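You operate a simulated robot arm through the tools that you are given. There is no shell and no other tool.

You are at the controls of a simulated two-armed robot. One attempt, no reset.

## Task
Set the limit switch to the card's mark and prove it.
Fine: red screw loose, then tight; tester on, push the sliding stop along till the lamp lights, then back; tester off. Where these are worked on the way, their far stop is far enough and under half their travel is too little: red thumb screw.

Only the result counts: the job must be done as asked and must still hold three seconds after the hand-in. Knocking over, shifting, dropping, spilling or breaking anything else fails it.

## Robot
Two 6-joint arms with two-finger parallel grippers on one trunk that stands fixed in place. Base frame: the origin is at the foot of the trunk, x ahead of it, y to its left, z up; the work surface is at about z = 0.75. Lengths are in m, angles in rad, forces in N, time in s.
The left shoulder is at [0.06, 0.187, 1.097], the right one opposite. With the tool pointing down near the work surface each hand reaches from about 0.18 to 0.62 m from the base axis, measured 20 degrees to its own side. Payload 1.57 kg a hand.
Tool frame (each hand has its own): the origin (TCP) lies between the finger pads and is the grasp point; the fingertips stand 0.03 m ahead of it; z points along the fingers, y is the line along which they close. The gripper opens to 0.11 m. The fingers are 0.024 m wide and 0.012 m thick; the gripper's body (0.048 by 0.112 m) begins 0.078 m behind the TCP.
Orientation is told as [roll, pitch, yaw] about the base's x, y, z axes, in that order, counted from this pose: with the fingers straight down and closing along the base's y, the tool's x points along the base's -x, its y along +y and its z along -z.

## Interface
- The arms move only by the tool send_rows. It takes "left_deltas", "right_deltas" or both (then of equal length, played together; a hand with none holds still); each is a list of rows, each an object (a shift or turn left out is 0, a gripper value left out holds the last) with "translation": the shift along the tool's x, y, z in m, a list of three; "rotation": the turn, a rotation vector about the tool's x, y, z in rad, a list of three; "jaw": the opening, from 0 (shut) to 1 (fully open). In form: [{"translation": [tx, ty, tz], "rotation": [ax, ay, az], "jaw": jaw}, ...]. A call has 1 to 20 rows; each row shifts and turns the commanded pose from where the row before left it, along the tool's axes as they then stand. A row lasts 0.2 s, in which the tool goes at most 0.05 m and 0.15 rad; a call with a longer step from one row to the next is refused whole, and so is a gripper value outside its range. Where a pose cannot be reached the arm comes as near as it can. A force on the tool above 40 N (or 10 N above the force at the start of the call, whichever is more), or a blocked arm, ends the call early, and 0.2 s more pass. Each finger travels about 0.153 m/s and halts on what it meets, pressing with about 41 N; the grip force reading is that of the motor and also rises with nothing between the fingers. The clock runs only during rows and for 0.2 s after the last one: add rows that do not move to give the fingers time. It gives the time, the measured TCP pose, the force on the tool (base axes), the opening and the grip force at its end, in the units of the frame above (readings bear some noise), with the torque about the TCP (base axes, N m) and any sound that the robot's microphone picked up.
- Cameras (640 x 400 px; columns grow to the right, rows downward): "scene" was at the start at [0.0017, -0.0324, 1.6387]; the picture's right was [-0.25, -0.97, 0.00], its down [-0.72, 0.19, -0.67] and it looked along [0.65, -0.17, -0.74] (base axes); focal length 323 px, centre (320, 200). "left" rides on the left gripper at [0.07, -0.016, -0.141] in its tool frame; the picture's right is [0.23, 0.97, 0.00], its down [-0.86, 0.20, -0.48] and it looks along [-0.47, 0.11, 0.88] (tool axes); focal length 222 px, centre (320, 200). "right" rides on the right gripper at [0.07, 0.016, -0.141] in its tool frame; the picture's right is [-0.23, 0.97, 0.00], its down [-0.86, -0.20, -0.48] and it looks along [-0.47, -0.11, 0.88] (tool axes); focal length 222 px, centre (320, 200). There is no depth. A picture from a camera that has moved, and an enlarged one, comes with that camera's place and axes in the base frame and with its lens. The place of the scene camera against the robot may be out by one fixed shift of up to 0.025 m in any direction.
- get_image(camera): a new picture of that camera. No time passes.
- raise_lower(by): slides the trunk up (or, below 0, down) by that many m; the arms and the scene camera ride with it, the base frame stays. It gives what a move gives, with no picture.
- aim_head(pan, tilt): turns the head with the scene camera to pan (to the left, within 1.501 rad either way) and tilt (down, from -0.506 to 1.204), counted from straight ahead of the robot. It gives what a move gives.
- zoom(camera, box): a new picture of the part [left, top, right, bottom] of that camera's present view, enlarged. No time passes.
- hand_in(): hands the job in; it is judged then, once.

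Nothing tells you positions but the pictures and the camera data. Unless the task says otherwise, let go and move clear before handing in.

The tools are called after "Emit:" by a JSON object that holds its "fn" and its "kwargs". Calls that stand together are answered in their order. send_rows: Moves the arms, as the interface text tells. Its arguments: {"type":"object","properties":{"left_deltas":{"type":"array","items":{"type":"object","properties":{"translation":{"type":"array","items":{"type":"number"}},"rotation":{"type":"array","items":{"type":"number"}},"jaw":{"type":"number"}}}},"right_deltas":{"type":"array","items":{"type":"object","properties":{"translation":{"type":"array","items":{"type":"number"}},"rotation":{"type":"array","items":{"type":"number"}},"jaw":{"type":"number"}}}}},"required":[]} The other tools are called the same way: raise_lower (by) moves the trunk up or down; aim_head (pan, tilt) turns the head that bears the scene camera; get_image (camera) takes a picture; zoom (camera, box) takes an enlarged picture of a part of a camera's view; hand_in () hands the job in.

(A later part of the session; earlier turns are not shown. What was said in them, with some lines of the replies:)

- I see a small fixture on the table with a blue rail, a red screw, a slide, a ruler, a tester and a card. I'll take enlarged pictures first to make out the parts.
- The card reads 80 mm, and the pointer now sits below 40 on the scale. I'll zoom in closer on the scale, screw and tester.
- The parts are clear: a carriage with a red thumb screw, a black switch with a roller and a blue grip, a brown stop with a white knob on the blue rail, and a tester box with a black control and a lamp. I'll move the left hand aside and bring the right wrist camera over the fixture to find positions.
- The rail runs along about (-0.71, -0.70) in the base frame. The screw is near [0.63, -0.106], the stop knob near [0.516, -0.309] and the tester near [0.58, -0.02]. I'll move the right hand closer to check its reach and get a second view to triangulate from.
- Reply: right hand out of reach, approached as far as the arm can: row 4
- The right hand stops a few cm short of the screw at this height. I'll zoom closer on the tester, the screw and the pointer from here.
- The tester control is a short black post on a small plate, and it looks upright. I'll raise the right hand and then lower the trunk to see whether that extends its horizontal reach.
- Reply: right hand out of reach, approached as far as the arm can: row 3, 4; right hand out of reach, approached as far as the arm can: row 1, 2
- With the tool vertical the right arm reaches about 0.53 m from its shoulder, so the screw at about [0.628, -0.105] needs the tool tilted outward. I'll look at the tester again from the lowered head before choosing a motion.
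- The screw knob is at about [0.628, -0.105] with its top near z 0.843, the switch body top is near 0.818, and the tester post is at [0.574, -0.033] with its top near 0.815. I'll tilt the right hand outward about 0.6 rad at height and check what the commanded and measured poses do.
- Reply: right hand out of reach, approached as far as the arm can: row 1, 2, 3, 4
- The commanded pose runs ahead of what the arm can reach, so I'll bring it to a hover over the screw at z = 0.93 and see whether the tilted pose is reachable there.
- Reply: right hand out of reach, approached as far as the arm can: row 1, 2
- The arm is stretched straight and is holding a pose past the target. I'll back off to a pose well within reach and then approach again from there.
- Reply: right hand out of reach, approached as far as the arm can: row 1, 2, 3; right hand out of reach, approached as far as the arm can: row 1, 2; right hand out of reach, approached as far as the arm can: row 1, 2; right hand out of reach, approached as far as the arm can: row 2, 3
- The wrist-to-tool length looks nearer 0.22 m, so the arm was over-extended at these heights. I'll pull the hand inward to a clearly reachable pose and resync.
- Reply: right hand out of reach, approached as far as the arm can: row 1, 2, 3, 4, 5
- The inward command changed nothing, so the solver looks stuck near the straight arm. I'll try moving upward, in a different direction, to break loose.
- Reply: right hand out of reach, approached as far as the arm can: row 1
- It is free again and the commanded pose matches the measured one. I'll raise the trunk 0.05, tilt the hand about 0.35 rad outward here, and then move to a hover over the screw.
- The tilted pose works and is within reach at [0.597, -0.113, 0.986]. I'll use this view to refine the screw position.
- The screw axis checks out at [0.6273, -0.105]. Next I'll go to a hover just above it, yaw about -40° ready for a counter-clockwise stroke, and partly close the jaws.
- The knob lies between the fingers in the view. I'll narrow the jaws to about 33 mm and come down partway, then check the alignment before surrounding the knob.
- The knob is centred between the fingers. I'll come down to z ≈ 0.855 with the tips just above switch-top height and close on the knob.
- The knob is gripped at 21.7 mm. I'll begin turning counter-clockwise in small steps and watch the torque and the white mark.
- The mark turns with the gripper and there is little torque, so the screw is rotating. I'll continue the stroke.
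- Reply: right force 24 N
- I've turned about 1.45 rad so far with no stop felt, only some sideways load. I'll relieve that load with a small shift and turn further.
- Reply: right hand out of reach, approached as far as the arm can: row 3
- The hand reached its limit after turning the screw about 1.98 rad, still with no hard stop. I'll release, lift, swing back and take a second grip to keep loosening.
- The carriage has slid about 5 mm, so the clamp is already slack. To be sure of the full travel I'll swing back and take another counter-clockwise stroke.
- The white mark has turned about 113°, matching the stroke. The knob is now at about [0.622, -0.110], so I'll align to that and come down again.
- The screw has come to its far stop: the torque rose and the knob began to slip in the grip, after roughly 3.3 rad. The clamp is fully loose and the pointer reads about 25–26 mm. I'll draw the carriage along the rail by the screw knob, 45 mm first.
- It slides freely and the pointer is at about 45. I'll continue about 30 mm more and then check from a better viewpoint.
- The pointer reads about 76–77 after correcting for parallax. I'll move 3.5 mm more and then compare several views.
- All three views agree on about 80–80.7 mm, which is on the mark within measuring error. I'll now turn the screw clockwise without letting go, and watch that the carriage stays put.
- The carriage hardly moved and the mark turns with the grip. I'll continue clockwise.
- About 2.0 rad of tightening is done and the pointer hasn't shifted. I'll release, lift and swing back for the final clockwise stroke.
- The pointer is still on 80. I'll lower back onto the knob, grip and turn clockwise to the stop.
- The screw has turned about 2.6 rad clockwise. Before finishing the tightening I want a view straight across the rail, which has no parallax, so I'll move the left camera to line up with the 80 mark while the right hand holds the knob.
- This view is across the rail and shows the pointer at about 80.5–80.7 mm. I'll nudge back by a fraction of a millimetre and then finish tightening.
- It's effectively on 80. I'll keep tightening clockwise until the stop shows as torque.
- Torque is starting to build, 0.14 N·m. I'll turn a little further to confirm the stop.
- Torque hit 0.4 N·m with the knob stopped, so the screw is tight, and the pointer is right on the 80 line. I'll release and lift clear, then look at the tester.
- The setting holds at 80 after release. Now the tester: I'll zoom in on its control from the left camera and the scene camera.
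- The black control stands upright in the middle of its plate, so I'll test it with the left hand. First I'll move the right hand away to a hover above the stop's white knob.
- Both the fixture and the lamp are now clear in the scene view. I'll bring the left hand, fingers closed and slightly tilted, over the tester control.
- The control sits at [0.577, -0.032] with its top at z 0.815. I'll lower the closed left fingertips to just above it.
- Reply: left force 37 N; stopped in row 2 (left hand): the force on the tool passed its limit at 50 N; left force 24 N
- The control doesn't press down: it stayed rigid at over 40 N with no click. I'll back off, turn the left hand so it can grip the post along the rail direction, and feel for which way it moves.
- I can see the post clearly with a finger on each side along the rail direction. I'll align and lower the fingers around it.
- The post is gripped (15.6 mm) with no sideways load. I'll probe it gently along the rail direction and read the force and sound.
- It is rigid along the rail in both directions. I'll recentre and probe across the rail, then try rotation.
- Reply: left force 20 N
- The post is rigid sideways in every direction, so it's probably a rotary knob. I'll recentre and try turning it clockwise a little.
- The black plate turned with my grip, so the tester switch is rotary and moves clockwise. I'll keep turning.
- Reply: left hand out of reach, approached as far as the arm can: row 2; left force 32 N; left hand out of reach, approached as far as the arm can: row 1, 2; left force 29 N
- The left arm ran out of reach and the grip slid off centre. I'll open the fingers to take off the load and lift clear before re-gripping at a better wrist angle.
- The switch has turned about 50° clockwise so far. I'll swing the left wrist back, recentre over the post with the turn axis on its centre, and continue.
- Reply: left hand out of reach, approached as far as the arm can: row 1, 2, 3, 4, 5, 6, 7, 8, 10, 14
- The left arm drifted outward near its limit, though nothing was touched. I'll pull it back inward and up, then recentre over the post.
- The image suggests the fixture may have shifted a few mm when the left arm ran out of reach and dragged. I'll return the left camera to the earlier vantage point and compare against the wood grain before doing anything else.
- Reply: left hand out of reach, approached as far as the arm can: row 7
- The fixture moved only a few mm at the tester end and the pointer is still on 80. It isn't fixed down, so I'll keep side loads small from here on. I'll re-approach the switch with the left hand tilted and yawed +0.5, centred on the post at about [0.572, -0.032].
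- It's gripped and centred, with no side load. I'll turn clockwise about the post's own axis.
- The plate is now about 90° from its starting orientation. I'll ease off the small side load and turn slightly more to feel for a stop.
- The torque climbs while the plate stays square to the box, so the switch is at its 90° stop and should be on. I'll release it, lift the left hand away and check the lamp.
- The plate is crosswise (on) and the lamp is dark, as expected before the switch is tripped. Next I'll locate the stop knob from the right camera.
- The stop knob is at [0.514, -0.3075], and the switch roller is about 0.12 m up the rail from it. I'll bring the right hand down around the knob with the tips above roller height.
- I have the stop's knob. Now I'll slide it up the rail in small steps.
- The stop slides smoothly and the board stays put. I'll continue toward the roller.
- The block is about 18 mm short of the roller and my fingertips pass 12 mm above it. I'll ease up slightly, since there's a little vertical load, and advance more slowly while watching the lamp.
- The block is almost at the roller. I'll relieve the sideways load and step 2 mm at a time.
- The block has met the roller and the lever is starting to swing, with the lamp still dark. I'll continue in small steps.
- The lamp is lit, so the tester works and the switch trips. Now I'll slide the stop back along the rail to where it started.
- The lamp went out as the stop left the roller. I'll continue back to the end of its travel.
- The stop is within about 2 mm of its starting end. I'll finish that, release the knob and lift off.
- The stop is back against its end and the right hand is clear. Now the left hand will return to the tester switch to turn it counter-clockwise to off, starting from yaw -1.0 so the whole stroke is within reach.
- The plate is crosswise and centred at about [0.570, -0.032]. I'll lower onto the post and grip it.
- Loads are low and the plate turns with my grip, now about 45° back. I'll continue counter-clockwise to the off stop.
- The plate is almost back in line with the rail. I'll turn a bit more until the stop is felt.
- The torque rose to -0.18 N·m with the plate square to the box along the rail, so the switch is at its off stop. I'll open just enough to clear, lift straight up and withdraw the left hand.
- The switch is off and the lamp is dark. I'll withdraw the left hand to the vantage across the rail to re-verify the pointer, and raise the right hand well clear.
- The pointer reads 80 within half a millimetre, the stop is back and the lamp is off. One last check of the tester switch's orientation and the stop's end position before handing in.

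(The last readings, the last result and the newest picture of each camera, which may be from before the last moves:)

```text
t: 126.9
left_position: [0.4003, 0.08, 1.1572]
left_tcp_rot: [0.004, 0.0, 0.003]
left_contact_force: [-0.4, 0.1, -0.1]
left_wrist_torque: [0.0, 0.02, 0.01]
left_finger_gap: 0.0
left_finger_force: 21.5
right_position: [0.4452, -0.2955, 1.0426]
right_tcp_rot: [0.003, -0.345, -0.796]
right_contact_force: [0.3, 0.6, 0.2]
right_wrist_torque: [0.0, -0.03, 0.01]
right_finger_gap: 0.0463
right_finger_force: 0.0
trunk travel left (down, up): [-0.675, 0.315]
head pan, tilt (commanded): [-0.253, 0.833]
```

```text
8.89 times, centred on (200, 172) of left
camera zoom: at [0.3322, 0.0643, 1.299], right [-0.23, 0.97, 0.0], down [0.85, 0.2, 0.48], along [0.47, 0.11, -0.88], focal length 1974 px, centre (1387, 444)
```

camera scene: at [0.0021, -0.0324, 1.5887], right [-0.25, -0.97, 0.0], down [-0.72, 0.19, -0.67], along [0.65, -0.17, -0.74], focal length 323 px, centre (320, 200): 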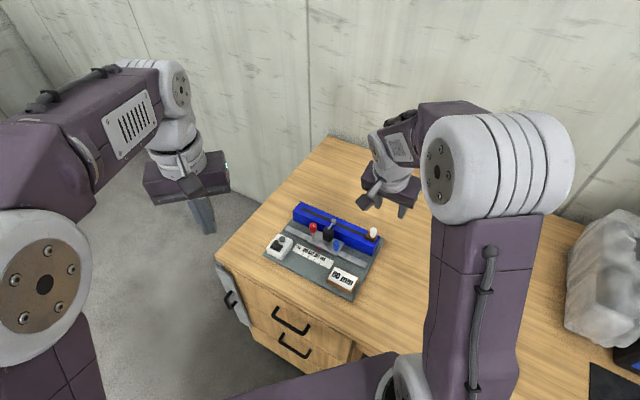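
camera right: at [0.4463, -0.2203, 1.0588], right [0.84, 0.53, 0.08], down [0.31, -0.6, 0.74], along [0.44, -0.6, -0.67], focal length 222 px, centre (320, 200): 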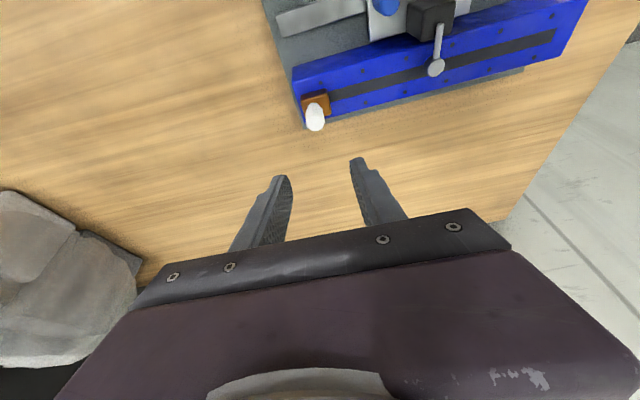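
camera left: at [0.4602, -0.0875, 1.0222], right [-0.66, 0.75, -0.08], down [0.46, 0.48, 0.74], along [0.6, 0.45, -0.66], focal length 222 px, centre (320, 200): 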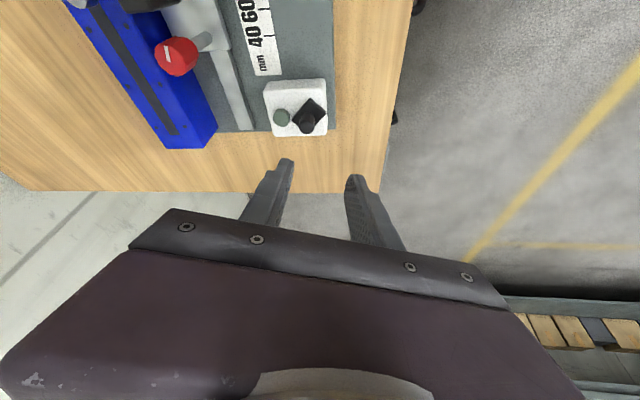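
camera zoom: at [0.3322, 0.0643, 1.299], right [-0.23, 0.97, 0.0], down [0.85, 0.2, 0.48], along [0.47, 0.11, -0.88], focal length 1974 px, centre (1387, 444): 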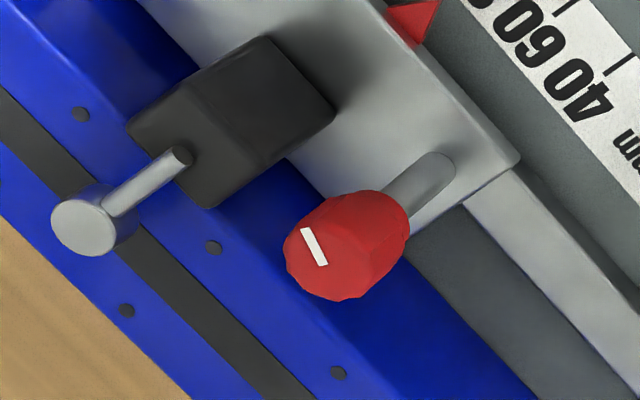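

Everything checks out: the pointer is on 80, the screw is tight at its stop, the stop is back at its end, the tester switch is in its off orientation, and both hands are clear. Handing in.

Emit:
{"fn": "hand_in", "kwargs": {}}

```text
The job is handed in.
```

The limit switch is set to the card's 80 mm mark and tested, and the job is handed in. One problem on the way: the board slid a few millimetres.

- **Setting:** I turned the red screw fully loose, moved the carriage from about 17–19 mm to the 80 mark, and tightened the screw to its stop. At the last check the pointer read about 79.5 mm, give or take 0.5 mm.
- **Proof:** With the tester on, I pushed the sliding stop up the rail. The lamp lit shortly after the stop reached the switch's roller and went out as the stop moved away.
- **Left as asked:** The stop is back at its end, the tester switch is off, and both hands are clear.
- **Board shift:** The board isn't fixed down. While I was first turning the tester switch, the left arm ran out of reach and dragged it by about 3 to 5 mm, turning it about 1°. The pointer stayed on the mark. I didn't push the board back, because that risked moving it further.
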